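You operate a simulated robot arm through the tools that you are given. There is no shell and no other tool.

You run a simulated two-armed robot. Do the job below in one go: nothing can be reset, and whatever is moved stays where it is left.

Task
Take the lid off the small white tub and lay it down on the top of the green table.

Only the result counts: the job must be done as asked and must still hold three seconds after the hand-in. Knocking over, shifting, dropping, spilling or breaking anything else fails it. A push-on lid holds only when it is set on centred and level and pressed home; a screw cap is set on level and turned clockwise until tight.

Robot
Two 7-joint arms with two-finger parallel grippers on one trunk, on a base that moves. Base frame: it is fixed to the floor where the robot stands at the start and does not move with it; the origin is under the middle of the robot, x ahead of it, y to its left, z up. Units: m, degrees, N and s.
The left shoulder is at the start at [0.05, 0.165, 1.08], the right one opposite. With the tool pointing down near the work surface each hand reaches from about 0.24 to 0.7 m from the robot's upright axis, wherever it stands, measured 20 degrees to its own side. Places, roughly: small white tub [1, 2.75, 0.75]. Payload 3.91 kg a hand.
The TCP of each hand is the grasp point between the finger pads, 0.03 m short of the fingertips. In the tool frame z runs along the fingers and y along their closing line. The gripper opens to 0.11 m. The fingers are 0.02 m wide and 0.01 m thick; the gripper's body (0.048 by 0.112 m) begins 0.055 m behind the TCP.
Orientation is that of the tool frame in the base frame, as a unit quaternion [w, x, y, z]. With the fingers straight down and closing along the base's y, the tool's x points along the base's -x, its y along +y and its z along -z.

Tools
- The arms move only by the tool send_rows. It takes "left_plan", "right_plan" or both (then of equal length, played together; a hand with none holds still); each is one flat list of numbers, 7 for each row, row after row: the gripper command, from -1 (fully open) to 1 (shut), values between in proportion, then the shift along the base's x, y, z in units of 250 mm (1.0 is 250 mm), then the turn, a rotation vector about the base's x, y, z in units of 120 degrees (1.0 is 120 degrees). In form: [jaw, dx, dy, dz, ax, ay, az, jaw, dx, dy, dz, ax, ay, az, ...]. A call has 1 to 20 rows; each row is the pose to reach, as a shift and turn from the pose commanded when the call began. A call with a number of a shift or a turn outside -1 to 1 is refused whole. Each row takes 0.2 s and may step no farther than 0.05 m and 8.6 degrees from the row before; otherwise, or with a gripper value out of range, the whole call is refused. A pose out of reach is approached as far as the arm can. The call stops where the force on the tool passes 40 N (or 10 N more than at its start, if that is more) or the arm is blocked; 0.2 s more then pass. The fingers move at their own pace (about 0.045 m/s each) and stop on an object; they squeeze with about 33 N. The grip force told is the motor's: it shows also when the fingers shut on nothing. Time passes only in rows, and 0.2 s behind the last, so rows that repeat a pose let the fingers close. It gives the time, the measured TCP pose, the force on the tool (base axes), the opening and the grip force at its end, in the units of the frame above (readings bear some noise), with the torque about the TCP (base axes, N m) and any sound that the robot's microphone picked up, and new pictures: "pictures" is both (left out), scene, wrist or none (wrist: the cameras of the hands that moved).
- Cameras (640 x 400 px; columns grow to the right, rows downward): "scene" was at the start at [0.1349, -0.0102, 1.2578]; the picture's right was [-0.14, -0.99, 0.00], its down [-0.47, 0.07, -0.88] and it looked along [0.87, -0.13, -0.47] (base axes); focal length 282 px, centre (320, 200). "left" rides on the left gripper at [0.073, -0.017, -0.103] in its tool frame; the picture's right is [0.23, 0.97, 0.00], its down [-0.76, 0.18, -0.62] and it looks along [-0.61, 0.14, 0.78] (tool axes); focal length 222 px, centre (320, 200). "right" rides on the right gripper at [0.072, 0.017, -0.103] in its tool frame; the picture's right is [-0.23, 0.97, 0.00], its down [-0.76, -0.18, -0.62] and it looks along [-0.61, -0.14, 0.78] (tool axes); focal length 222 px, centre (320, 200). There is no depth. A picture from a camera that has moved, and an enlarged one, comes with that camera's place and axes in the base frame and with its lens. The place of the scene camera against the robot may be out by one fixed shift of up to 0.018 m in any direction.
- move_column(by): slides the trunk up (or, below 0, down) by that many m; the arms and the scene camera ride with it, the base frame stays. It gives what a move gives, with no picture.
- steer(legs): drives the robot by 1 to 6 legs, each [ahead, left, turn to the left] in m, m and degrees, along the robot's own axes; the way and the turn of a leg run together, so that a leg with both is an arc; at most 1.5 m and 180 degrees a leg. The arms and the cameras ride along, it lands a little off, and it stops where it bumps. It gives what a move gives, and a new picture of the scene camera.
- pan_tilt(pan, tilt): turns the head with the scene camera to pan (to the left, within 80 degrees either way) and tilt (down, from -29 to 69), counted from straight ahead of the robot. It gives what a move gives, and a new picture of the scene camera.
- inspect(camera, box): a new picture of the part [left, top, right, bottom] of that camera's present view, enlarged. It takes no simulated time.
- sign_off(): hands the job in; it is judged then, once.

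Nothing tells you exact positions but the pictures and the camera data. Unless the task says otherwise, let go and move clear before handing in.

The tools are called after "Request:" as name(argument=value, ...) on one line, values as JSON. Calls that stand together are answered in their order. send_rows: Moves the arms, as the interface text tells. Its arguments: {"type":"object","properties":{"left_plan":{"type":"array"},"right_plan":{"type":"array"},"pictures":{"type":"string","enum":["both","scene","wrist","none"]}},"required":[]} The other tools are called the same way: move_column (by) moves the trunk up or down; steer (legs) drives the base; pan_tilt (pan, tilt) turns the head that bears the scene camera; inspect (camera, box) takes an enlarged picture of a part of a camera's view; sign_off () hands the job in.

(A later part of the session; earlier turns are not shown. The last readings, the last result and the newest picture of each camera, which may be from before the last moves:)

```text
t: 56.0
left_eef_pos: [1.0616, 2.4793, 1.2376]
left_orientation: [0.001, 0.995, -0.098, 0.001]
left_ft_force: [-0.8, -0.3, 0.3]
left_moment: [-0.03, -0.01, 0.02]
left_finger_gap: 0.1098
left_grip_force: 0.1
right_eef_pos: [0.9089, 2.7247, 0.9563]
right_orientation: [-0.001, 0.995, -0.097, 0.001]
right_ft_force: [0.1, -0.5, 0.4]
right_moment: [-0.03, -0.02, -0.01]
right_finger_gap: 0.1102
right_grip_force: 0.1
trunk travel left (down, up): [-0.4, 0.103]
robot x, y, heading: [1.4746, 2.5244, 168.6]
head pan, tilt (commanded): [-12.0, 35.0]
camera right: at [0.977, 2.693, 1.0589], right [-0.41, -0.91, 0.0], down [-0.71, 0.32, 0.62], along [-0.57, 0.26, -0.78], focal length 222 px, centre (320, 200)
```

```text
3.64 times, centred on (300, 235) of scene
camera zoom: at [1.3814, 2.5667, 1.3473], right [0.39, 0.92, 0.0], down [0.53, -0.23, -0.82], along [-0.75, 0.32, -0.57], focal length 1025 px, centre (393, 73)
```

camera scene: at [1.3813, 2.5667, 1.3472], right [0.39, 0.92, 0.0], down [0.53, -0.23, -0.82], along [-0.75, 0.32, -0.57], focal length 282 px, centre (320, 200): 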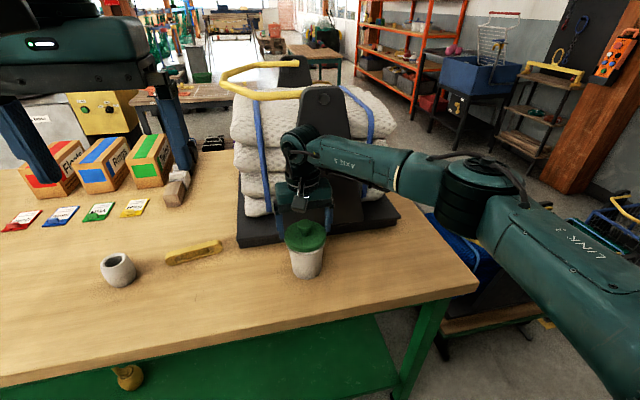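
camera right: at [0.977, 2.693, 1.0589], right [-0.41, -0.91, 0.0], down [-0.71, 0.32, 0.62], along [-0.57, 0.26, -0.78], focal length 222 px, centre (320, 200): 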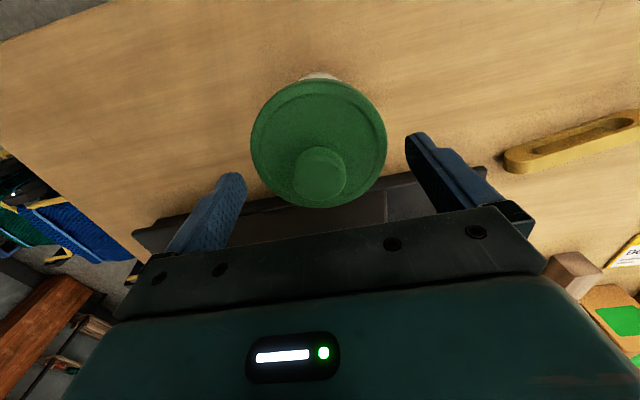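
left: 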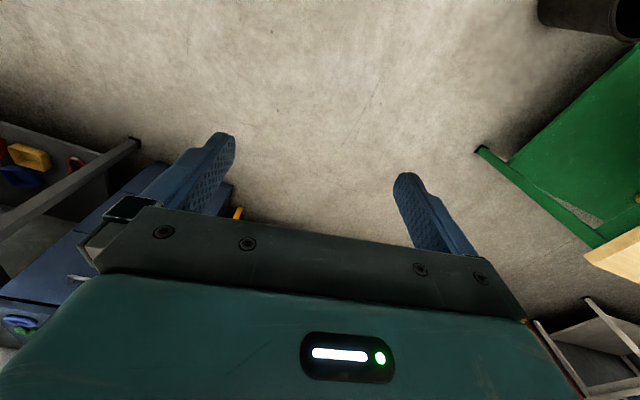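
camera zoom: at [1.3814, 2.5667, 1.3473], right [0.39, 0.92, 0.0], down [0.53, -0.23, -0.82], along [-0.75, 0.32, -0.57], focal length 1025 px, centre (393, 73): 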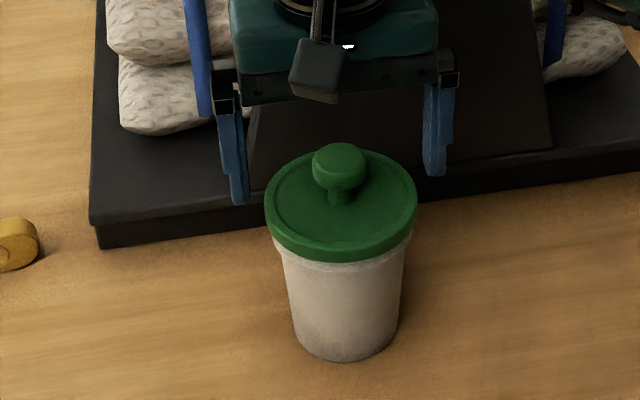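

The tips are now clear of the lid, level with the knob's stem, and the knob is centred within about 2 mm. I close on it.

Request:
send_rows(right_plan=[1, 0, 0, 0, 0, 0, 0, 1, 0, 0, 0, 0, 0, 0, 1, 0, 0, 0, 0, 0, 0, 1, 0, 0, 0, 0, 0, 0, 1, 0, 0, 0, 0, 0, 0, 1, 0, 0, 0, 0, 0, 0, 1, 0, 0, 0, 0, 0, 0, 1, 0, 0, 0, 0, 0, 0], pictures="wrist")

Request:
inspect(camera="scene", box=[240, 180, 360, 290])

```text
t: 57.8
left_eef_pos: [1.0624, 2.4793, 1.2381]
left_orientation: [0.0, 0.995, -0.098, 0.0]
left_ft_force: [0.0, 0.6, 0.3]
left_moment: [0.01, -0.02, -0.02]
left_finger_gap: 0.1101
left_grip_force: 0.0
right_eef_pos: [0.9087, 2.7241, 0.9567]
right_orientation: [-0.001, 0.995, -0.097, 0.001]
right_ft_force: [-0.6, 0.0, 1.2]
right_moment: [0.03, 0.0, 0.02]
right_finger_gap: 0.0313
right_grip_force: 32.9
trunk travel left (down, up): [-0.4, 0.103]
robot x, y, heading: [1.4759, 2.5234, 168.8]
head pan, tilt (commanded): [-12.0, 35.0]
camera right: at [0.9771, 2.693, 1.059], right [-0.41, -0.91, 0.0], down [-0.71, 0.32, 0.62], along [-0.57, 0.26, -0.78], focal length 222 px, centre (320, 200)
```

right: 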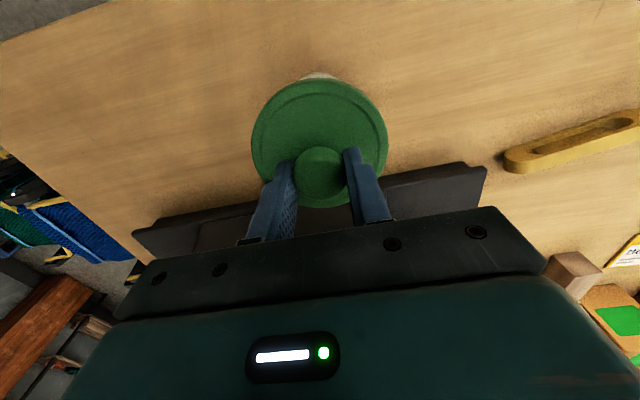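

```text
3.64 times, centred on (300, 235) of scene
camera zoom: at [1.3814, 2.5667, 1.3473], right [0.39, 0.92, 0.0], down [0.53, -0.23, -0.82], along [-0.75, 0.32, -0.57], focal length 1025 px, centre (393, 73)
```

zoom: 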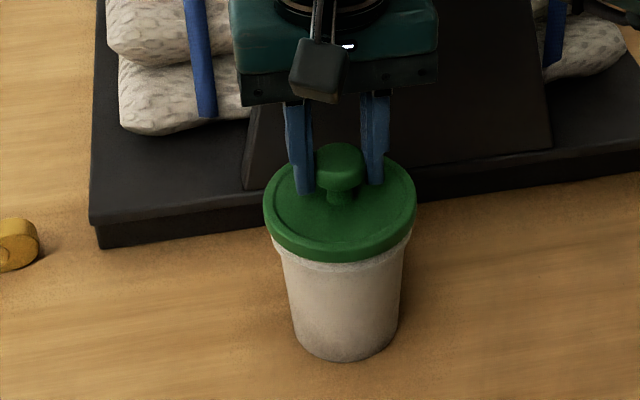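

The knob is gripped (gap 0.031 m, 33 N). I lift gently by 6 mm, reading the force, to learn whether the lid comes free or the tub comes with it.

Request:
send_rows(right_plan=[1, 0, 0, 0.006, 0, 0, 0, 1, 0, 0, 0.012, 0, 0, 0, 1, 0, 0, 0.018, 0, 0, 0, 1, 0, 0, 0.024, 0, 0, 0, 1, 0, 0, 0.024, 0, 0, 0], pictures="wrist")

Request:
inspect(camera="scene", box=[240, 180, 360, 290])

```text
t: 59.0
left_eef_pos: [1.061, 2.4797, 1.2384]
left_orientation: [0.0, 0.995, -0.097, 0.0]
left_ft_force: [0.2, -0.1, 0.1]
left_moment: [0.02, 0.04, -0.02]
left_finger_gap: 0.1098
left_grip_force: 0.1
right_eef_pos: [0.9087, 2.7246, 0.963]
right_orientation: [0.0, 0.995, -0.097, 0.001]
right_ft_force: [-0.2, -0.4, -0.8]
right_moment: [0.0, 0.01, 0.0]
right_finger_gap: 0.031
right_grip_force: 33.4
trunk travel left (down, up): [-0.4, 0.103]
robot x, y, heading: [1.476, 2.5214, 168.6]
head pan, tilt (commanded): [-12.0, 35.0]
camera right: at [0.9773, 2.6931, 1.0657], right [-0.41, -0.91, 0.0], down [-0.71, 0.32, 0.62], along [-0.57, 0.26, -0.78], focal length 222 px, centre (320, 200)
```

right: 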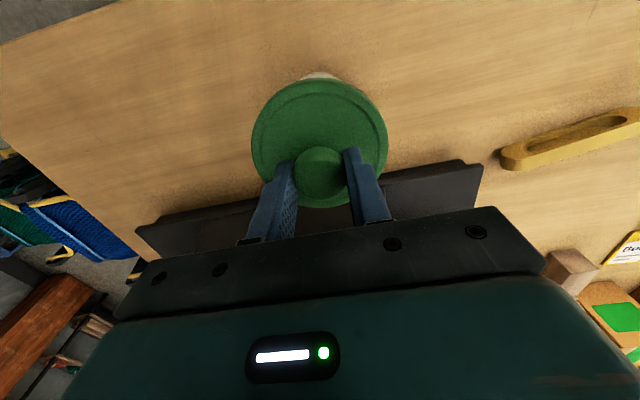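

```text
3.64 times, centred on (300, 235) of scene
camera zoom: at [1.3813, 2.5667, 1.3472], right [0.39, 0.92, 0.0], down [0.53, -0.23, -0.82], along [-0.75, 0.32, -0.57], focal length 1025 px, centre (393, 73)
```

zoom: 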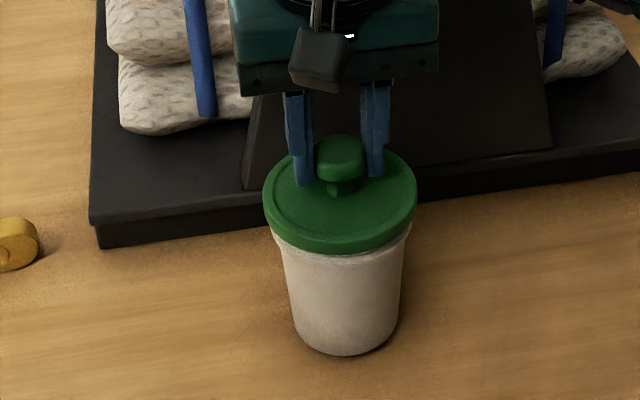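

Request:
inspect(camera="scene", box=[270, 240, 340, 290])

```text
8.00 times, centred on (305, 265) of scene
camera zoom: at [1.3813, 2.5667, 1.3472], right [0.39, 0.92, 0.0], down [0.53, -0.23, -0.82], along [-0.75, 0.32, -0.57], focal length 2256 px, centre (440, -320)
```

zoom: 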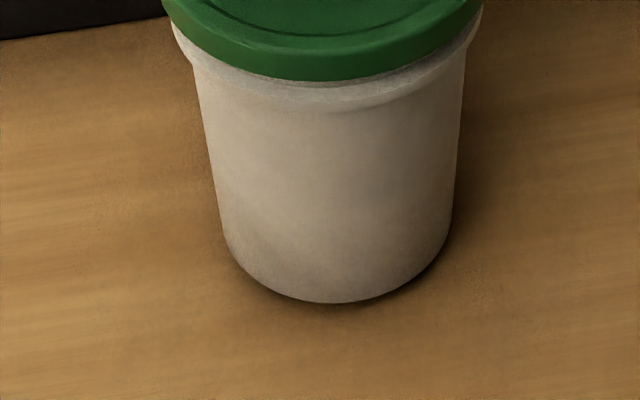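

The tub came up with the lid by about 6 mm (it is light, and the lid is a tight push fit), so it must be held down. I set it straight back on the table, keeping the knob gripped, and then will use the left hand to hold the tub's body.

Request:
send_rows(right_plan=[1, 0, 0, -0.006, 0, 0, 0, 1, 0, 0, -0.012, 0, 0, 0, 1, 0, 0, -0.018, 0, 0, 0, 1, 0, 0, -0.024, 0, 0, 0, 1, 0, 0, -0.025, 0, 0, 0], pictures="none")

Request:
inspect(camera="scene", box=[240, 180, 360, 290])

```text
t: 60.2
left_eef_pos: [1.0605, 2.4795, 1.2392]
left_orientation: [0.0, 0.995, -0.098, 0.0]
left_ft_force: [0.2, -0.6, 0.4]
left_moment: [0.0, -0.01, -0.01]
left_finger_gap: 0.11
left_grip_force: 0.1
right_eef_pos: [0.9083, 2.7247, 0.9558]
right_orientation: [-0.001, 0.995, -0.097, 0.001]
right_ft_force: [-0.8, -0.1, 0.4]
right_moment: [0.01, 0.0, -0.02]
right_finger_gap: 0.0312
right_grip_force: 33.1
trunk travel left (down, up): [-0.4, 0.103]
robot x, y, heading: [1.4758, 2.5207, 168.7]
head pan, tilt (commanded): [-12.0, 35.0]
```

```text
3.64 times, centred on (300, 235) of scene
camera zoom: at [1.3813, 2.5667, 1.3473], right [0.39, 0.92, 0.0], down [0.53, -0.23, -0.82], along [-0.75, 0.32, -0.57], focal length 1025 px, centre (393, 73)
```

zoom: 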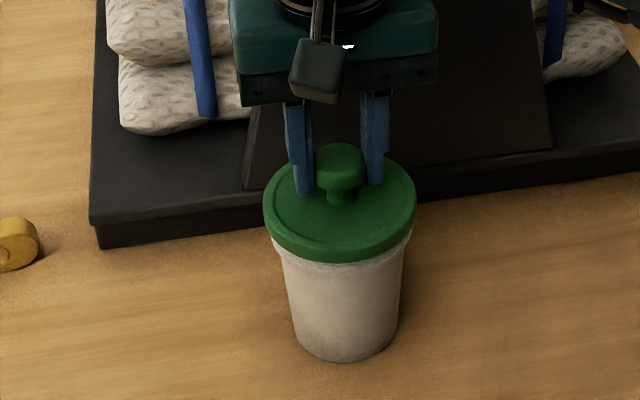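

The tub is back on its spot with the knob still held. Now I turn the left hand in the air toward a near-horizontal pose (camera side up, fingers pointing at the tub from my front-left) so it can hold the tub's body; first half of the turn.

Request:
send_rows(left_plan=[-1, 0, -0.0118, 0, 0.0377, -0.0252, 0.0546, -1, 0, -0.0235, 0, 0.0753, -0.0504, 0.1091, -1, 0, -0.0353, 0, 0.113, -0.0756, 0.1637, -1, 0, -0.0471, 0, 0.1506, -0.1008, 0.2182, -1, 0, -0.0588, 0, 0.1883, -0.126, 0.2728, -1, 0, -0.0706, 0, 0.226, -0.1512, 0.3273, -1, 0, -0.0824, 0, 0.2636, -0.1764, 0.3819, -1, 0, -0.0941, 0, 0.3013, -0.2016, 0.4364, -1, 0, -0.0941, 0, 0.3013, -0.2016, 0.4364], pictures="both")

```text
t: 62.2
left_eef_pos: [1.0607, 2.4566, 1.2389]
left_orientation: [-0.316, 0.866, 0.349, 0.169]
left_ft_force: [-0.3, 0.3, -0.1]
left_moment: [0.01, -0.04, 0.02]
left_finger_gap: 0.11
left_grip_force: 0.0
right_eef_pos: [0.9082, 2.7238, 0.9571]
right_orientation: [-0.002, 0.995, -0.096, 0.002]
right_ft_force: [0.2, 0.7, -1.0]
right_moment: [-0.02, -0.02, 0.0]
right_finger_gap: 0.0318
right_grip_force: 32.8
trunk travel left (down, up): [-0.4, 0.103]
robot x, y, heading: [1.4723, 2.5208, 169.0]
head pan, tilt (commanded): [-12.0, 35.0]
camera scene: at [1.3813, 2.5669, 1.3472], right [0.4, 0.92, 0.0], down [0.53, -0.23, -0.82], along [-0.75, 0.32, -0.57], focal length 282 px, centre (320, 200)
camera left: at [1.0924, 2.4328, 1.3592], right [0.85, -0.43, -0.3], down [-0.45, -0.89, 0.0], along [-0.27, 0.14, -0.95], focal length 222 px, centre (320, 200)
```

scene: 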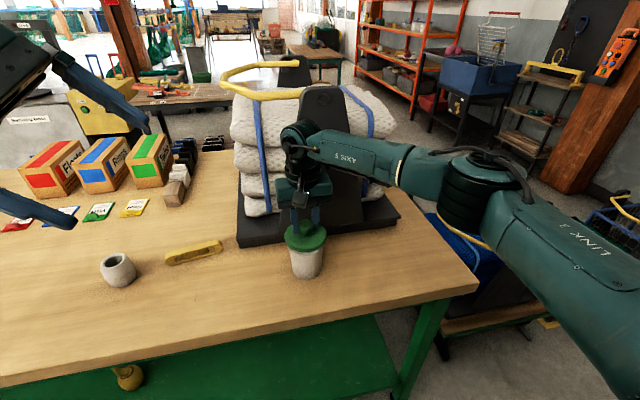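
left: 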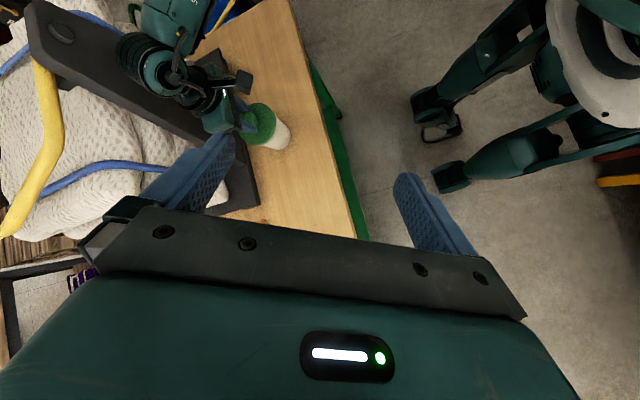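

The turn goes well and nothing is near. I finish the left hand's turn.

Request:
send_rows(left_plan=[-1, 0, -0.0118, 0, 0.0377, -0.0252, 0.0546, -1, 0, -0.0235, 0, 0.0753, -0.0504, 0.1091, -1, 0, -0.0353, 0, 0.113, -0.0756, 0.1637, -1, 0, -0.0471, 0, 0.1506, -0.1008, 0.2182, -1, 0, -0.0588, 0, 0.1883, -0.126, 0.2728, -1, 0, -0.0706, 0, 0.226, -0.1512, 0.3273, -1, 0, -0.0824, 0, 0.2636, -0.1764, 0.3819, -1, 0, -0.0941, 0, 0.3013, -0.2016, 0.4364, -1, 0, -0.1059, 0, 0.3389, -0.2267, 0.491, -1, 0, -0.1059, 0, 0.3389, -0.2267, 0.491], pictures="both")

```text
t: 64.4
left_eef_pos: [1.0606, 2.4292, 1.2378]
left_orientation: [-0.536, 0.374, 0.7, 0.288]
left_ft_force: [-0.5, 0.2, -0.3]
left_moment: [0.0, -0.02, -0.03]
left_finger_gap: 0.1097
left_grip_force: 0.1
right_eef_pos: [0.9076, 2.724, 0.9567]
right_orientation: [-0.001, 0.995, -0.097, 0.001]
right_ft_force: [-0.1, 0.1, -1.4]
right_moment: [0.0, 0.04, 0.02]
right_finger_gap: 0.0316
right_grip_force: 33.1
trunk travel left (down, up): [-0.4, 0.103]
robot x, y, heading: [1.4767, 2.5226, 168.6]
head pan, tilt (commanded): [-12.0, 35.0]
camera scene: at [1.3812, 2.5667, 1.3472], right [0.39, 0.92, 0.0], down [0.53, -0.23, -0.82], along [-0.75, 0.32, -0.57], focal length 282 px, centre (320, 200)
camera left: at [1.0913, 2.3521, 1.3351], right [0.78, 0.59, 0.22], down [0.59, -0.56, -0.57], along [-0.21, 0.58, -0.79], focal length 222 px, centre (320, 200)
```

scene: 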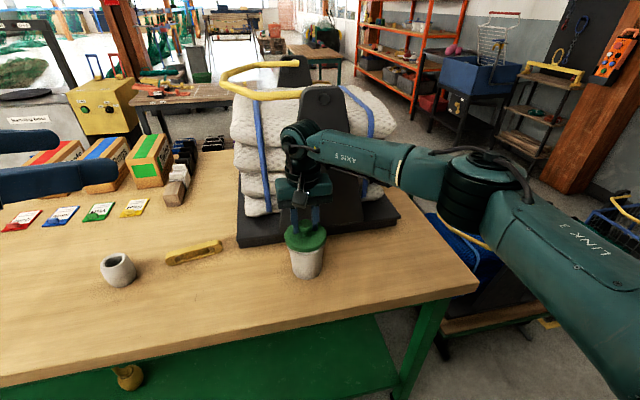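
left: 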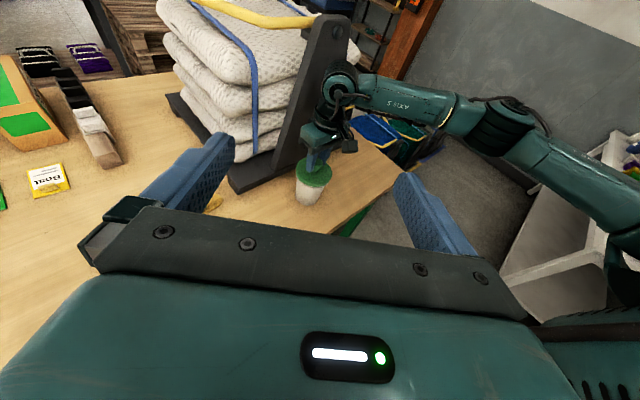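

The left hand is now posed as planned and its camera sees the tub well. I lower it beside the table edge to just above tub height before moving in.

Request:
send_rows(left_plan=[-1, 0, 0.02, -0.16, 0, 0, 0, -1, 0, 0.04, -0.32, 0, 0, 0, -1, 0, 0.06, -0.48, 0, 0, 0, -1, 0, 0.08, -0.64, 0, 0, 0, -1, 0, 0.1, -0.8, 0, 0, 0, -1, 0, 0.12, -0.96, 0, 0, 0, -1, 0, 0.12, -0.96, 0, 0, 0], pictures="both")

```text
t: 66.0
left_eef_pos: [1.0614, 2.4603, 0.9996]
left_orientation: [-0.537, 0.374, 0.7, 0.287]
left_ft_force: [0.0, 0.0, -0.1]
left_moment: [0.01, -0.02, -0.02]
left_finger_gap: 0.1099
left_grip_force: 0.0
left hand out of reach, approached as far as the arm can: row 2, 3, 4
right_eef_pos: [0.9088, 2.7242, 0.9563]
right_orientation: [-0.002, 0.995, -0.096, 0.001]
right_ft_force: [-0.8, -1.0, -0.4]
right_moment: [0.01, 0.04, -0.01]
right_finger_gap: 0.0316
right_grip_force: 32.8
trunk travel left (down, up): [-0.4, 0.103]
robot x, y, heading: [1.4755, 2.5241, 168.9]
head pan, tilt (commanded): [-12.0, 35.0]
camera scene: at [1.3813, 2.5667, 1.3472], right [0.39, 0.92, 0.0], down [0.53, -0.23, -0.82], along [-0.75, 0.32, -0.57], focal length 282 px, centre (320, 200)
camera left: at [1.0919, 2.384, 1.0949], right [0.78, 0.59, 0.22], down [0.59, -0.57, -0.57], along [-0.21, 0.58, -0.79], focal length 222 px, centre (320, 200)
```

scene: 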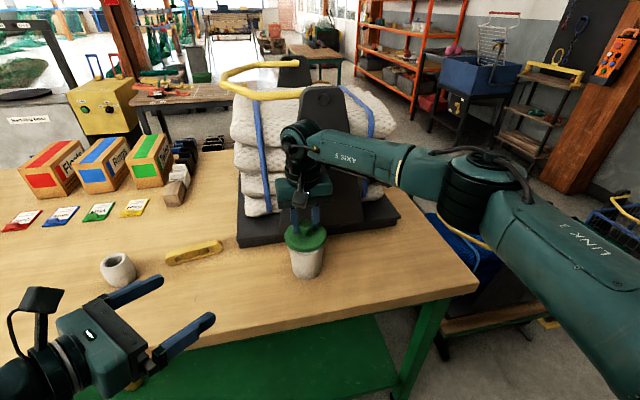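
left: 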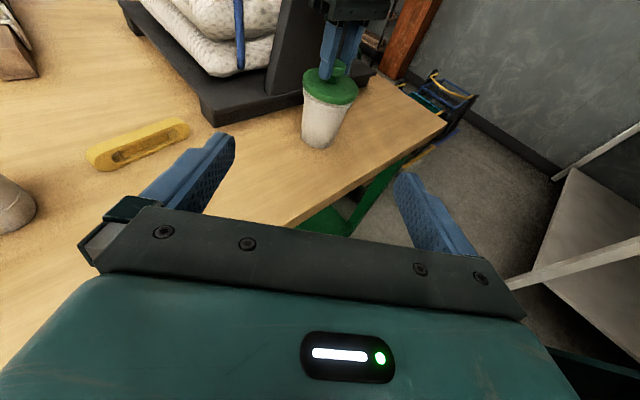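

Request:
inspect(camera="left", box=[270, 40, 390, 160])

```text
3.33 times, centred on (330, 100) of left
camera zoom: at [1.0919, 2.384, 1.0949], right [0.78, 0.59, 0.22], down [0.59, -0.57, -0.57], along [-0.21, 0.58, -0.79], focal length 740 px, centre (287, 533)
```

zoom: 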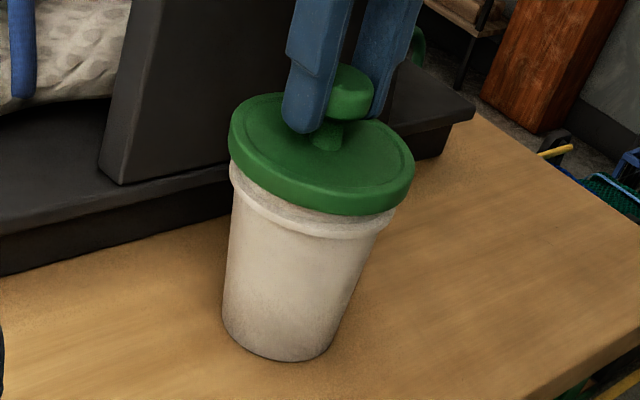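

Both hands' cameras agree: tub axis at [0.9095, 2.7235], table top at z 0.795. Before lowering the left hand further I look at the left arm's shape to be sure wrist and elbow clear the table.

Request:
pan_tilt(pan=30, tilt=45)

```text
t: 67.1
left_eef_pos: [1.0606, 2.4593, 0.9989]
left_orientation: [-0.537, 0.373, 0.7, 0.287]
left_ft_force: [-0.1, 0.0, 0.5]
left_moment: [0.01, 0.01, -0.02]
left_finger_gap: 0.1102
left_grip_force: 0.0
right_eef_pos: [0.9091, 2.7237, 0.9564]
right_orientation: [-0.001, 0.995, -0.097, 0.001]
right_ft_force: [0.0, -0.7, -0.7]
right_moment: [-0.01, 0.01, 0.01]
right_finger_gap: 0.0317
right_grip_force: 32.7
trunk travel left (down, up): [-0.4, 0.103]
robot x, y, heading: [1.4763, 2.5239, 168.6]
head pan, tilt (commanded): [30.0, 45.0]
camera scene: at [1.3852, 2.5059, 1.3324], right [-0.32, 0.95, 0.0], down [0.67, 0.23, -0.71], along [-0.67, -0.23, -0.71], focal length 282 px, centre (320, 200)
```

scene: 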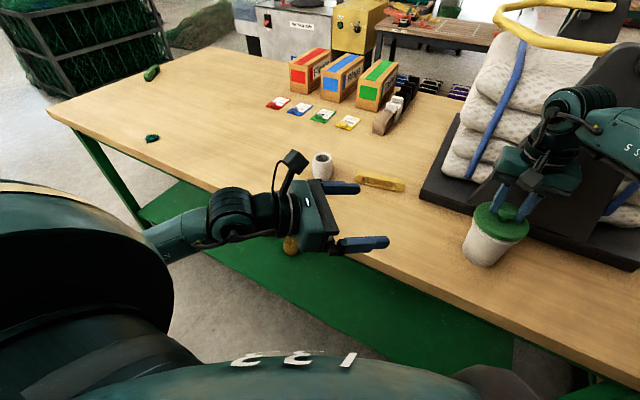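

The left forearm and wrist are clear, above and outside the table. I move the left hand to the approach point, 14 cm short of the tub's axis at grip height.

Request:
send_rows(left_plan=[-1, -0.042, 0.084, -0.094, 0, 0, 0, -1, -0.084, 0.169, -0.187, 0, 0, 0, -1, -0.126, 0.253, -0.281, 0, 0, 0, -1, -0.168, 0.337, -0.375, 0, 0, 0, -1, -0.21, 0.421, -0.469, 0, 0, 0, -1, -0.252, 0.506, -0.562, 0, 0, 0, -1, -0.2944, 0.59, -0.648, 0, 0, 0, -1, -0.2944, 0.59, -0.648, 0, 0, 0], pictures="both")

Request:
inspect(camera="scene", box=[400, 120, 560, 300])

```text
t: 68.9
left_eef_pos: [0.988, 2.6074, 0.8351]
left_orientation: [-0.537, 0.373, 0.7, 0.287]
left_ft_force: [0.1, -0.6, -0.3]
left_moment: [-0.01, 0.0, -0.02]
left_finger_gap: 0.1101
left_grip_force: 0.0
right_eef_pos: [0.9098, 2.7248, 0.9568]
right_orientation: [-0.001, 0.995, -0.098, 0.001]
right_ft_force: [0.7, -1.2, -1.4]
right_moment: [0.01, 0.0, 0.02]
right_finger_gap: 0.0317
right_grip_force: 32.8
trunk travel left (down, up): [-0.4, 0.103]
robot x, y, heading: [1.4737, 2.5262, 168.7]
head pan, tilt (commanded): [30.0, 45.0]
camera scene: at [1.3852, 2.5057, 1.3324], right [-0.32, 0.95, 0.0], down [0.67, 0.23, -0.71], along [-0.67, -0.23, -0.71], focal length 282 px, centre (320, 200)
camera left: at [1.0189, 2.5306, 0.9313], right [0.78, 0.59, 0.22], down [0.59, -0.56, -0.57], along [-0.21, 0.58, -0.79], focal length 222 px, centre (320, 200)
```

scene: 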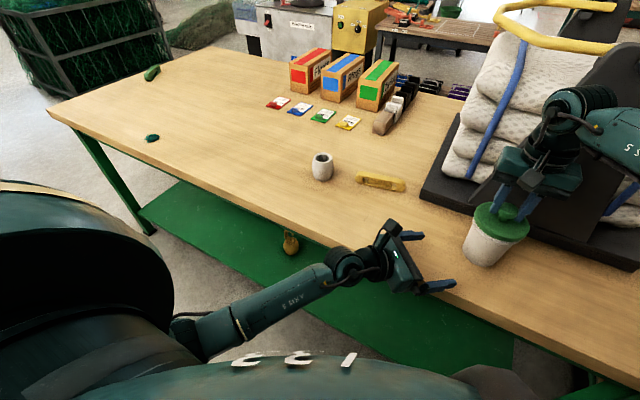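
left: 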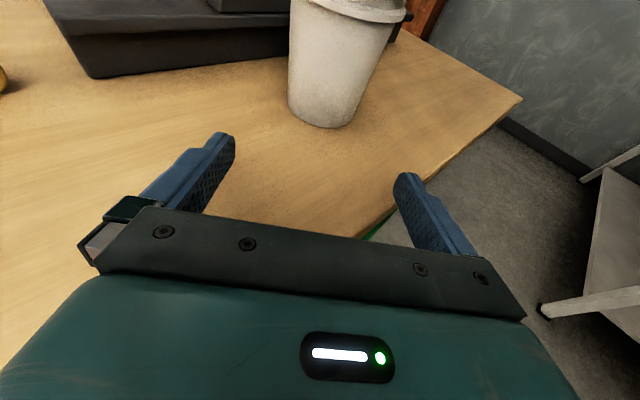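

```text
2.22 times, centred on (480, 210) of scene
camera zoom: at [1.3852, 2.5057, 1.3324], right [-0.32, 0.95, 0.0], down [0.67, 0.23, -0.71], along [-0.67, -0.23, -0.71], focal length 627 px, centre (-36, 178)
```

zoom: 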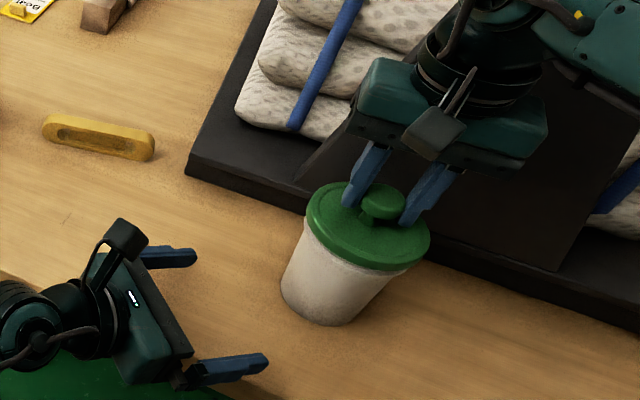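

Request:
inspect(camera="left", box=[240, 0, 420, 180])

```text
2.22 times, centred on (330, 90) of left
camera zoom: at [1.0189, 2.5306, 0.9313], right [0.78, 0.59, 0.22], down [0.59, -0.56, -0.57], along [-0.21, 0.58, -0.79], focal length 494 px, centre (298, 444)
```

zoom: 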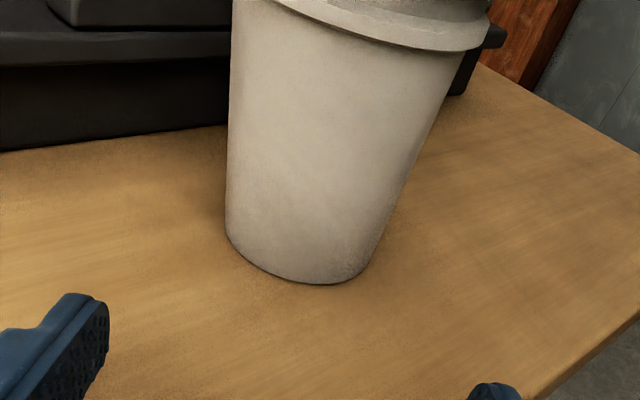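

The tub's axis refines to about [0.908, 2.725], and the left fingers line up with it laterally within about 1 mm. I slide the open left fingers in around the tub's body.

Request:
send_rows(left_plan=[-1, -0.061, 0.09, 0, 0, 0, 0, -1, -0.123, 0.18, 0, 0, 0, 0, -1, -0.184, 0.27, 0, 0, 0, 0, -1, -0.245, 0.36, 0, 0, 0, 0, -1, -0.307, 0.45, 0, 0, 0, 0, -1, -0.307, 0.45, 0, 0, 0, 0], pictures="both")

Request:
inspect(camera="scene", box=[400, 120, 560, 300])

```text
t: 70.3
left_eef_pos: [0.9122, 2.7197, 0.8352]
left_orientation: [-0.537, 0.374, 0.7, 0.287]
left_ft_force: [0.8, -0.2, -0.7]
left_moment: [0.03, 0.01, 0.03]
left_finger_gap: 0.11
left_grip_force: 0.0
right_eef_pos: [0.9088, 2.7245, 0.9554]
right_orientation: [0.0, 0.995, -0.096, 0.001]
right_ft_force: [0.1, 0.3, -1.4]
right_moment: [-0.04, -0.02, -0.01]
right_finger_gap: 0.0314
right_grip_force: 32.2
trunk travel left (down, up): [-0.4, 0.103]
robot x, y, heading: [1.4785, 2.5229, 168.5]
head pan, tilt (commanded): [30.0, 45.0]
camera scene: at [1.3852, 2.5057, 1.3324], right [-0.32, 0.95, 0.0], down [0.67, 0.23, -0.71], along [-0.67, -0.23, -0.71], focal length 282 px, centre (320, 200)
camera left: at [0.9413, 2.6426, 0.933], right [0.78, 0.59, 0.22], down [0.59, -0.56, -0.57], along [-0.21, 0.58, -0.79], focal length 222 px, centre (320, 200)
```

scene: 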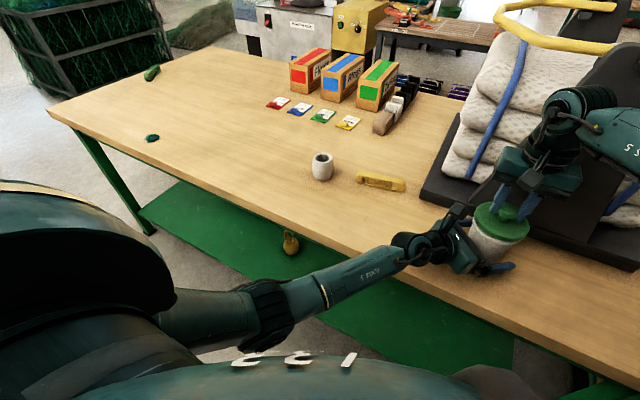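
left: 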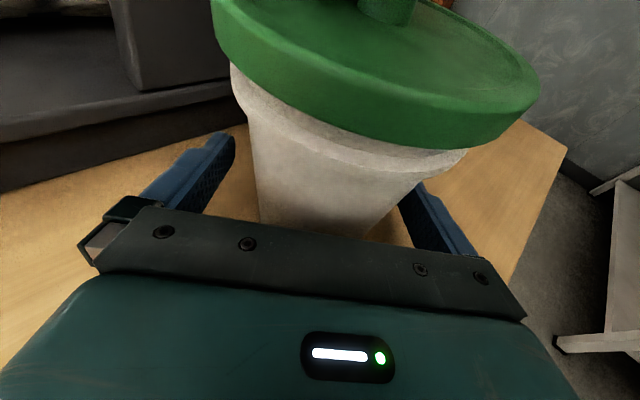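

```text
2.22 times, centred on (480, 210) of scene
camera zoom: at [1.3852, 2.5057, 1.3324], right [-0.32, 0.95, 0.0], down [0.67, 0.23, -0.71], along [-0.67, -0.23, -0.71], focal length 627 px, centre (-36, 178)
```

zoom: 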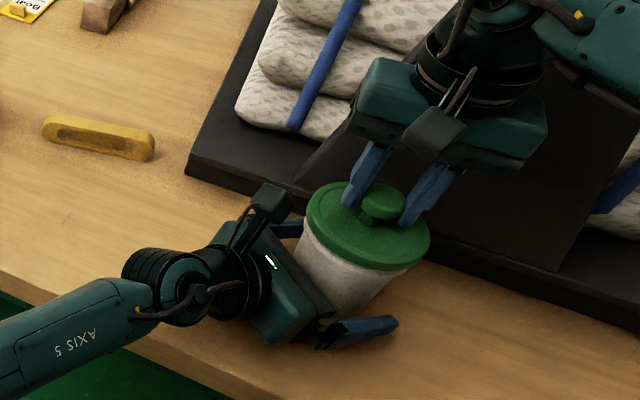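

The tub's body sits centred between the open left fingers. I close the left hand on it while both hands stay still.

Request:
send_rows(left_plan=[1, 0, 0, 0, 0, 0, 0, 1, 0, 0, 0, 0, 0, 0, 1, 0, 0, 0, 0, 0, 0, 1, 0, 0, 0, 0, 0, 0, 1, 0, 0, 0, 0, 0, 0], pictures="both")

Request:
inspect(camera="scene", box=[400, 120, 560, 300])

```text
t: 71.5
left_eef_pos: [0.9107, 2.7184, 0.8359]
left_orientation: [-0.536, 0.374, 0.7, 0.288]
left_ft_force: [0.0, 0.6, -0.2]
left_moment: [0.02, -0.05, 0.02]
left_finger_gap: 0.0741
left_grip_force: 33.6
right_eef_pos: [0.9089, 2.723, 0.9571]
right_orientation: [0.0, 0.995, -0.097, 0.001]
right_ft_force: [0.9, -0.6, -0.9]
right_moment: [0.0, -0.02, 0.02]
right_finger_gap: 0.0315
right_grip_force: 32.8
trunk travel left (down, up): [-0.4, 0.103]
robot x, y, heading: [1.4787, 2.5268, 168.7]
head pan, tilt (commanded): [30.0, 45.0]
heard: snap
camera scene: at [1.3853, 2.5058, 1.3324], right [-0.32, 0.95, 0.0], down [0.67, 0.23, -0.71], along [-0.67, -0.23, -0.71], focal length 282 px, centre (320, 200)
camera left: at [0.9415, 2.6423, 0.9329], right [0.78, 0.59, 0.22], down [0.59, -0.56, -0.57], along [-0.21, 0.58, -0.79], focal length 222 px, centre (320, 200)
```

scene: 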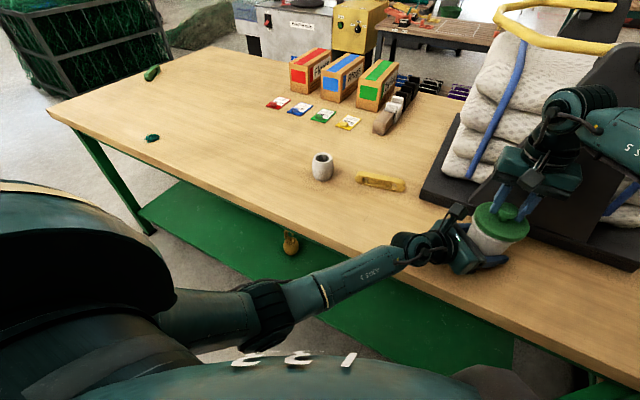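
left: 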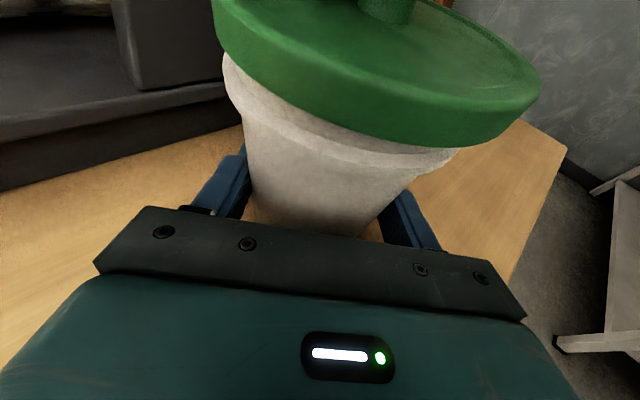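

```text
2.22 times, centred on (480, 210) of scene
camera zoom: at [1.3853, 2.5058, 1.3324], right [-0.32, 0.95, 0.0], down [0.67, 0.23, -0.71], along [-0.67, -0.23, -0.71], focal length 627 px, centre (-36, 178)
```

zoom: 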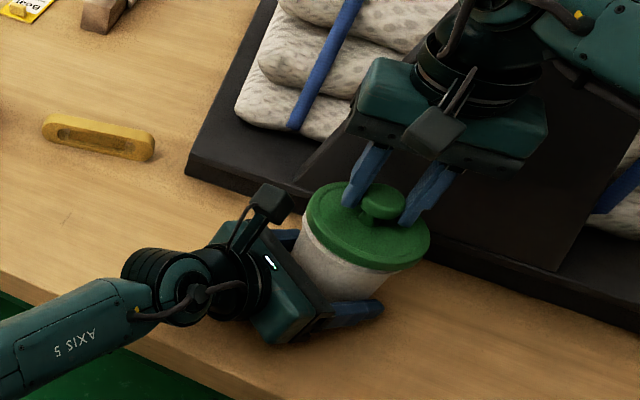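

A "snap" was heard: the small shift while the left hand closed has popped the lid's fit. With the left hand holding the tub, I lift the lid straight up slowly.

Request:
send_rows(right_plan=[1, 0, 0, 0.012, 0, 0, 0, 1, 0, 0, 0.024, 0, 0, 0, 1, 0, 0, 0.04, 0, 0, 0, 1, 0, 0, 0.06, 0, 0, 0, 1, 0, 0, 0.09, 0, 0, 0, 1, 0, 0, 0.12, 0, 0, 0, 1, 0, 0, 0.15, 0, 0, 0, 1, 0, 0, 0.18, 0, 0, 0, 1, 0, 0, 0.2, 0, 0, 0], pictures="both")

Request:
inspect(camera="scene", box=[400, 100, 560, 300])

Request:
inspect(camera="left", box=[0, 0, 640, 400])

```text
t: 73.5
left_eef_pos: [0.9109, 2.7186, 0.8367]
left_orientation: [-0.536, 0.374, 0.7, 0.288]
left_ft_force: [-0.4, -0.8, -0.3]
left_moment: [0.02, -0.01, 0.0]
left_finger_gap: 0.0743
left_grip_force: 33.4
right_eef_pos: [0.9096, 2.7251, 1.0052]
right_orientation: [0.0, 0.995, -0.097, 0.0]
right_ft_force: [-0.4, 0.0, -1.0]
right_moment: [0.02, -0.02, -0.02]
right_finger_gap: 0.0319
right_grip_force: 33.2
trunk travel left (down, up): [-0.4, 0.103]
robot x, y, heading: [1.473, 2.5227, 168.8]
head pan, tilt (commanded): [30.0, 45.0]
camera scene: at [1.3853, 2.5057, 1.3324], right [-0.32, 0.95, 0.0], down [0.67, 0.23, -0.71], along [-0.67, -0.23, -0.71], focal length 282 px, centre (320, 200)
camera right: at [0.9778, 2.6938, 1.1086], right [-0.41, -0.91, 0.0], down [-0.71, 0.32, 0.62], along [-0.57, 0.26, -0.78], focal length 222 px, centre (320, 200)
```

scene: 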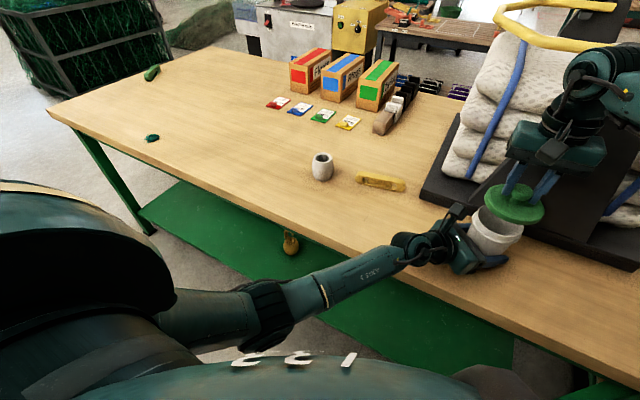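
right: 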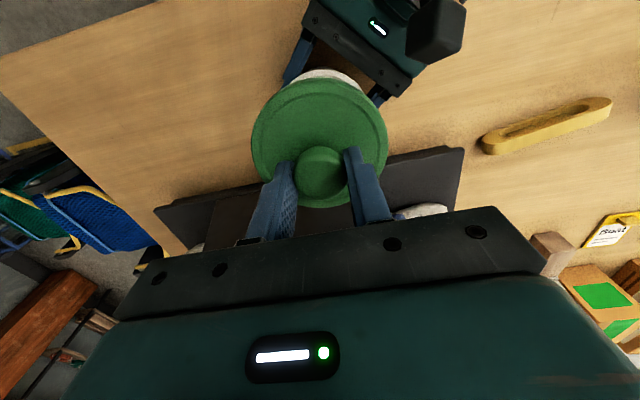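

```text
2.00 times, centred on (480, 200) of scene
camera zoom: at [1.3853, 2.5057, 1.3324], right [-0.32, 0.95, 0.0], down [0.67, 0.23, -0.71], along [-0.67, -0.23, -0.71], focal length 564 px, centre (0, 200)
```

zoom: 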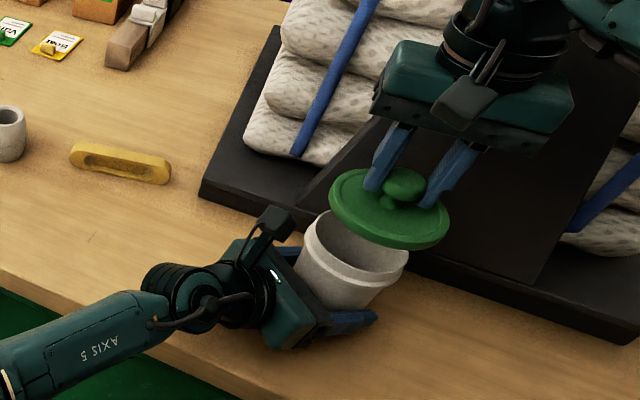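

```text
1.00 times, centred on (320, 200) of left (not enlarged: the box is as wide or as high as the picture)
camera zoom: at [0.9415, 2.6422, 0.9329], right [0.78, 0.59, 0.22], down [0.59, -0.56, -0.57], along [-0.21, 0.58, -0.79], focal length 222 px, centre (320, 200)
```

zoom: 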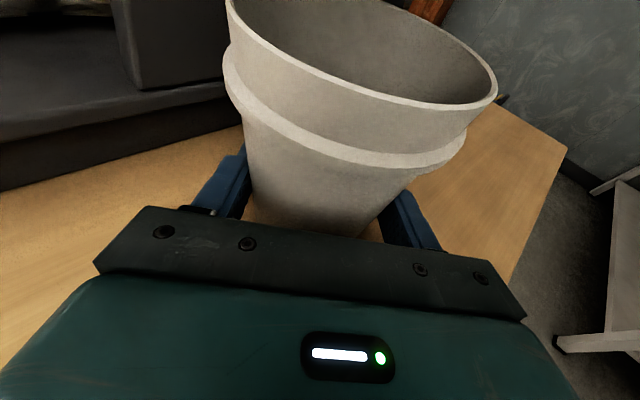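

The lid is off and the tub stays held upright. I carry the lid to my right along the table, toward the free spot at about [0.943, 2.90].

Request:
send_rows(right_plan=[1, 0, 0, 0.06, 0, 0, 0, 1, 0.02, 0.1, 0.08, 0, 0, 0, 1, 0.04, 0.21, 0.08, 0, 0, 0, 1, 0.06, 0.32, 0.08, 0, 0, 0, 1, 0.08, 0.43, 0.08, 0, 0, 0, 1, 0.1, 0.54, 0.08, 0, 0, 0, 1, 0.12, 0.64, 0.08, 0, 0, 0, 1, 0.136, 0.708, 0.08, 0, 0, 0, 1, 0.136, 0.708, 0.08, 0, 0, 0], pictures="wrist")

Request:
pan_tilt(pan=-15, tilt=38)

```text
t: 75.5
left_eef_pos: [0.9114, 2.7171, 0.8367]
left_orientation: [-0.536, 0.374, 0.7, 0.288]
left_ft_force: [0.0, -1.0, 0.2]
left_moment: [-0.04, 0.01, -0.02]
left_finger_gap: 0.0743
left_grip_force: 33.0
right_eef_pos: [0.9427, 2.901, 1.0275]
right_orientation: [-0.001, 0.995, -0.096, 0.001]
right_ft_force: [-1.4, 0.3, -0.3]
right_moment: [0.0, -0.02, -0.04]
right_finger_gap: 0.0318
right_grip_force: 32.6
trunk travel left (down, up): [-0.4, 0.103]
robot x, y, heading: [1.473, 2.5243, 168.5]
head pan, tilt (commanded): [30.0, 45.0]
camera right: at [1.0112, 2.8697, 1.1295], right [-0.41, -0.91, 0.0], down [-0.71, 0.32, 0.62], along [-0.57, 0.26, -0.78], focal length 222 px, centre (320, 200)
```

right: 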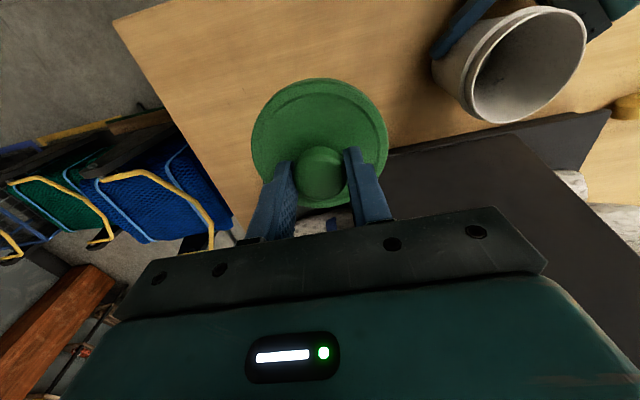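

```text
t: 76.7
left_eef_pos: [0.9109, 2.7175, 0.8368]
left_orientation: [-0.537, 0.373, 0.7, 0.288]
left_ft_force: [-0.2, 0.1, 0.7]
left_moment: [0.03, -0.01, 0.0]
left_finger_gap: 0.0743
left_grip_force: 32.8
right_eef_pos: [0.9427, 2.9017, 1.0273]
right_orientation: [-0.001, 0.995, -0.097, 0.001]
right_ft_force: [-0.1, -0.2, -0.5]
right_moment: [0.02, 0.01, -0.01]
right_finger_gap: 0.0317
right_grip_force: 33.3
trunk travel left (down, up): [-0.4, 0.103]
robot x, y, heading: [1.4758, 2.5253, 168.9]
head pan, tilt (commanded): [-15.0, 38.0]
camera scene: at [1.3848, 2.57, 1.3427], right [0.44, 0.9, 0.0], down [0.55, -0.27, -0.79], along [-0.71, 0.35, -0.62], focal length 282 px, centre (320, 200)
```

scene: 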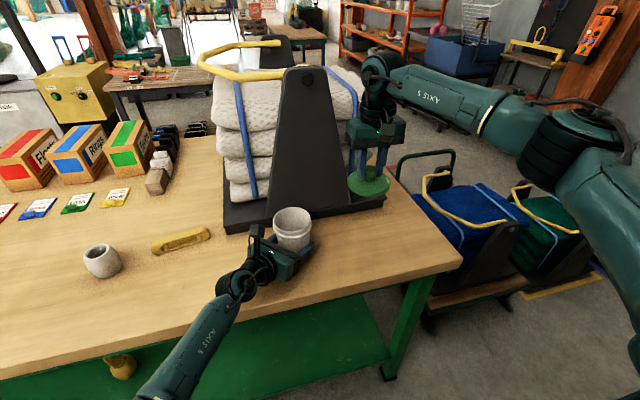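

The lid hangs over free table to the right of the tub, clear of the rack's base and the table edges. I lower it to about 1.5 cm above the table top.

Request:
send_rows(right_plan=[1, 0, 0, -0.09, 0, 0, 0, 1, 0, 0, -0.19, 0, 0, 0, 1, 0, 0, -0.29, 0, 0, 0, 1, 0, 0, -0.39, 0, 0, 0, 1, 0, 0, -0.49, 0, 0, 0, 1, 0, 0, -0.57, 0, 0, 0, 1, 0, 0, -0.637, 0, 0, 0, 1, 0, 0, -0.637, 0, 0, 0], pictures="both")

Request:
inspect(camera="scene", box=[280, 160, 440, 270])

```text
t: 78.5
left_eef_pos: [0.9097, 2.7191, 0.8361]
left_orientation: [-0.536, 0.373, 0.7, 0.287]
left_ft_force: [0.6, -0.1, -0.2]
left_moment: [-0.03, -0.01, -0.02]
left_finger_gap: 0.0744
left_grip_force: 33.0
right_eef_pos: [0.9425, 2.9022, 0.8672]
right_orientation: [-0.001, 0.995, -0.097, 0.001]
right_ft_force: [0.4, -0.5, -0.7]
right_moment: [0.03, -0.01, -0.02]
right_finger_gap: 0.0317
right_grip_force: 33.1
trunk travel left (down, up): [-0.4, 0.103]
robot x, y, heading: [1.4743, 2.5239, 168.7]
head pan, tilt (commanded): [-15.0, 38.0]
camera scene: at [1.3849, 2.5701, 1.3427], right [0.44, 0.9, 0.0], down [0.55, -0.27, -0.79], along [-0.71, 0.35, -0.62], focal length 282 px, centre (320, 200)
camera right: at [1.012, 2.8708, 0.9701], right [-0.41, -0.91, 0.0], down [-0.71, 0.32, 0.62], along [-0.57, 0.26, -0.78], focal length 222 px, centre (320, 200)
```

scene: 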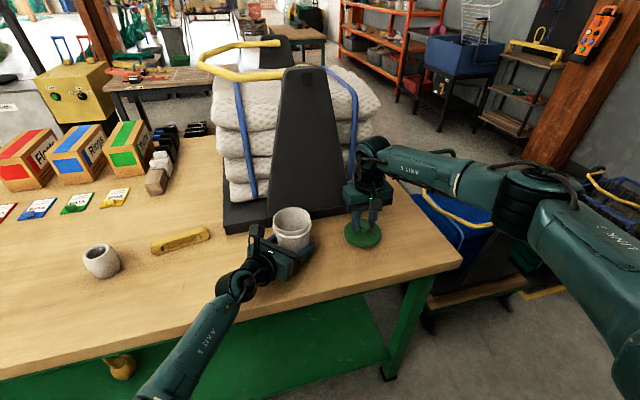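
right: 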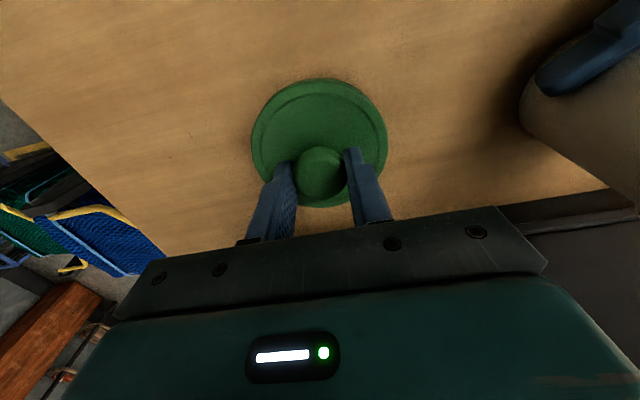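

```text
3.64 times, centred on (360, 215) of scene
camera zoom: at [1.3849, 2.5701, 1.3427], right [0.44, 0.9, 0.0], down [0.55, -0.27, -0.79], along [-0.71, 0.35, -0.62], focal length 1025 px, centre (174, 146)
```

zoom: 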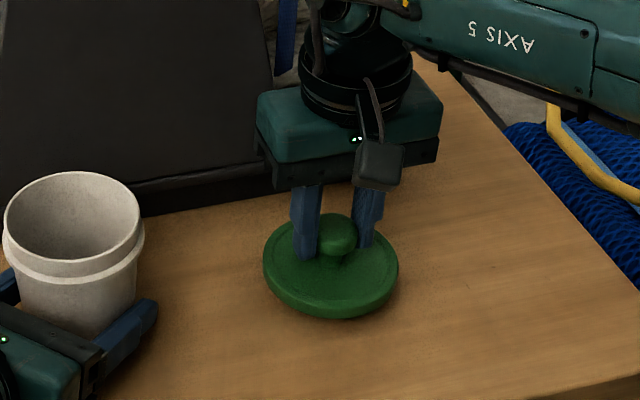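

The lid is level and close above the table. I lower slowly, watching the force for first contact.

Request:
send_rows(right_plan=[1, 0, 0, -0.008, 0, 0, 0, 1, 0, 0, -0.016, 0, 0, 0, 1, 0, 0, -0.024, 0, 0, 0, 1, 0, 0, -0.032, 0, 0, 0, 1, 0, 0, -0.04, 0, 0, 0, 1, 0, 0, -0.04, 0, 0, 0], pictures="none")

Request:
inspect(camera="scene", box=[330, 200, 400, 250])

```text
t: 79.8
left_eef_pos: [0.9106, 2.7174, 0.8358]
left_orientation: [-0.537, 0.373, 0.701, 0.287]
left_ft_force: [0.1, -0.6, -0.7]
left_moment: [0.02, -0.01, 0.0]
left_finger_gap: 0.074
left_grip_force: 32.7
right_eef_pos: [0.944, 2.9014, 0.8575]
right_orientation: [0.0, 0.995, -0.096, 0.002]
right_ft_force: [0.2, -0.7, 0.0]
right_moment: [-0.03, 0.01, 0.01]
right_finger_gap: 0.0318
right_grip_force: 33.0
trunk travel left (down, up): [-0.4, 0.103]
robot x, y, heading: [1.4768, 2.5251, 168.6]
head pan, tilt (commanded): [-15.0, 38.0]
```

```text
8.00 times, centred on (365, 225) of scene
camera zoom: at [1.3848, 2.5701, 1.3427], right [0.44, 0.9, 0.0], down [0.55, -0.27, -0.79], along [-0.71, 0.35, -0.62], focal length 2256 px, centre (-40, 0)
```

zoom: 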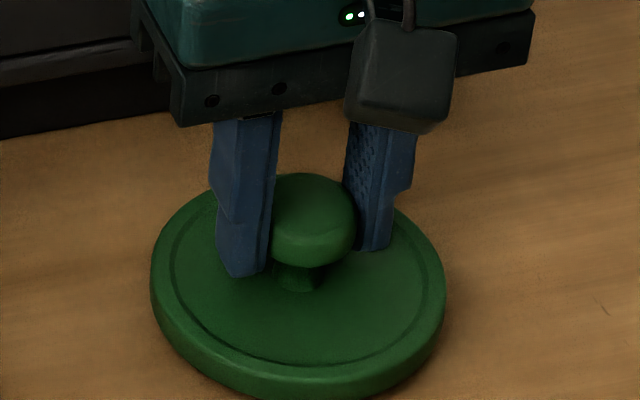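

No contact yet at TCP z 0.8575. I continue down in 1.5 mm steps.

Request:
send_rows(right_plan=[1, 0, 0, -0.006, 0, 0, 0, 1, 0, 0, -0.012, 0, 0, 0, 1, 0, 0, -0.018, 0, 0, 0, 1, 0, 0, -0.024, 0, 0, 0, 1, 0, 0, -0.024, 0, 0, 0], pictures="none")

Request:
inspect(camera="scene", box=[330, 210, 400, 260])

```text
t: 81.0
left_eef_pos: [0.9114, 2.7189, 0.8364]
left_orientation: [-0.536, 0.373, 0.7, 0.287]
left_ft_force: [0.7, 0.0, 0.4]
left_moment: [0.0, -0.04, -0.02]
left_finger_gap: 0.0738
left_grip_force: 33.1
right_eef_pos: [0.9435, 2.9021, 0.8511]
right_orientation: [-0.002, 0.995, -0.097, 0.0]
right_ft_force: [0.7, 0.0, -0.4]
right_moment: [0.01, 0.0, 0.04]
right_finger_gap: 0.0321
right_grip_force: 33.5
trunk travel left (down, up): [-0.4, 0.103]
robot x, y, heading: [1.4764, 2.5259, 168.4]
head pan, tilt (commanded): [-15.0, 38.0]
```

```text
8.00 times, centred on (365, 235) of scene
camera zoom: at [1.3848, 2.5701, 1.3427], right [0.44, 0.9, 0.0], down [0.55, -0.27, -0.79], along [-0.71, 0.35, -0.62], focal length 2256 px, centre (-40, -80)
```

zoom: 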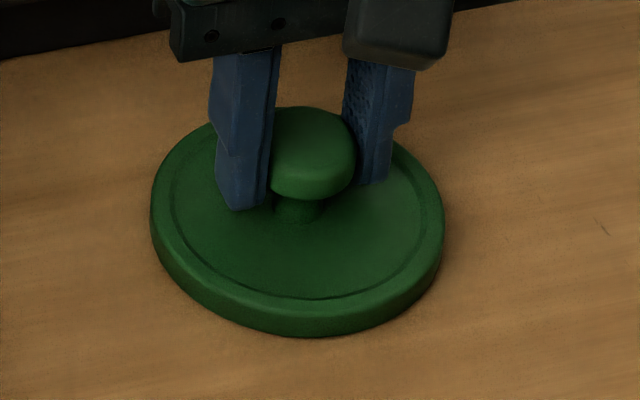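

Request:
send_rows(right_plan=[1, 0, 0, -0.005, 0, 0, 0, 1, 0, 0, -0.01, 0, 0, 0, 1, 0, 0, -0.015, 0, 0, 0, 1, 0, 0, -0.015, 0, 0, 0], pictures="none")

```text
t: 82.0
left_eef_pos: [0.9115, 2.7185, 0.8376]
left_orientation: [-0.537, 0.373, 0.7, 0.287]
left_ft_force: [-0.4, 0.0, 0.1]
left_moment: [-0.02, -0.02, 0.02]
left_finger_gap: 0.074
left_grip_force: 33.2
right_eef_pos: [0.9446, 2.9011, 0.8498]
right_orientation: [-0.001, 0.995, -0.096, -0.001]
right_ft_force: [-0.3, 4.4, 17.6]
right_moment: [-0.14, -0.6, 0.04]
right_finger_gap: 0.0319
right_grip_force: 33.1
trunk travel left (down, up): [-0.4, 0.103]
robot x, y, heading: [1.4726, 2.5192, 168.6]
head pan, tilt (commanded): [-15.0, 38.0]
```

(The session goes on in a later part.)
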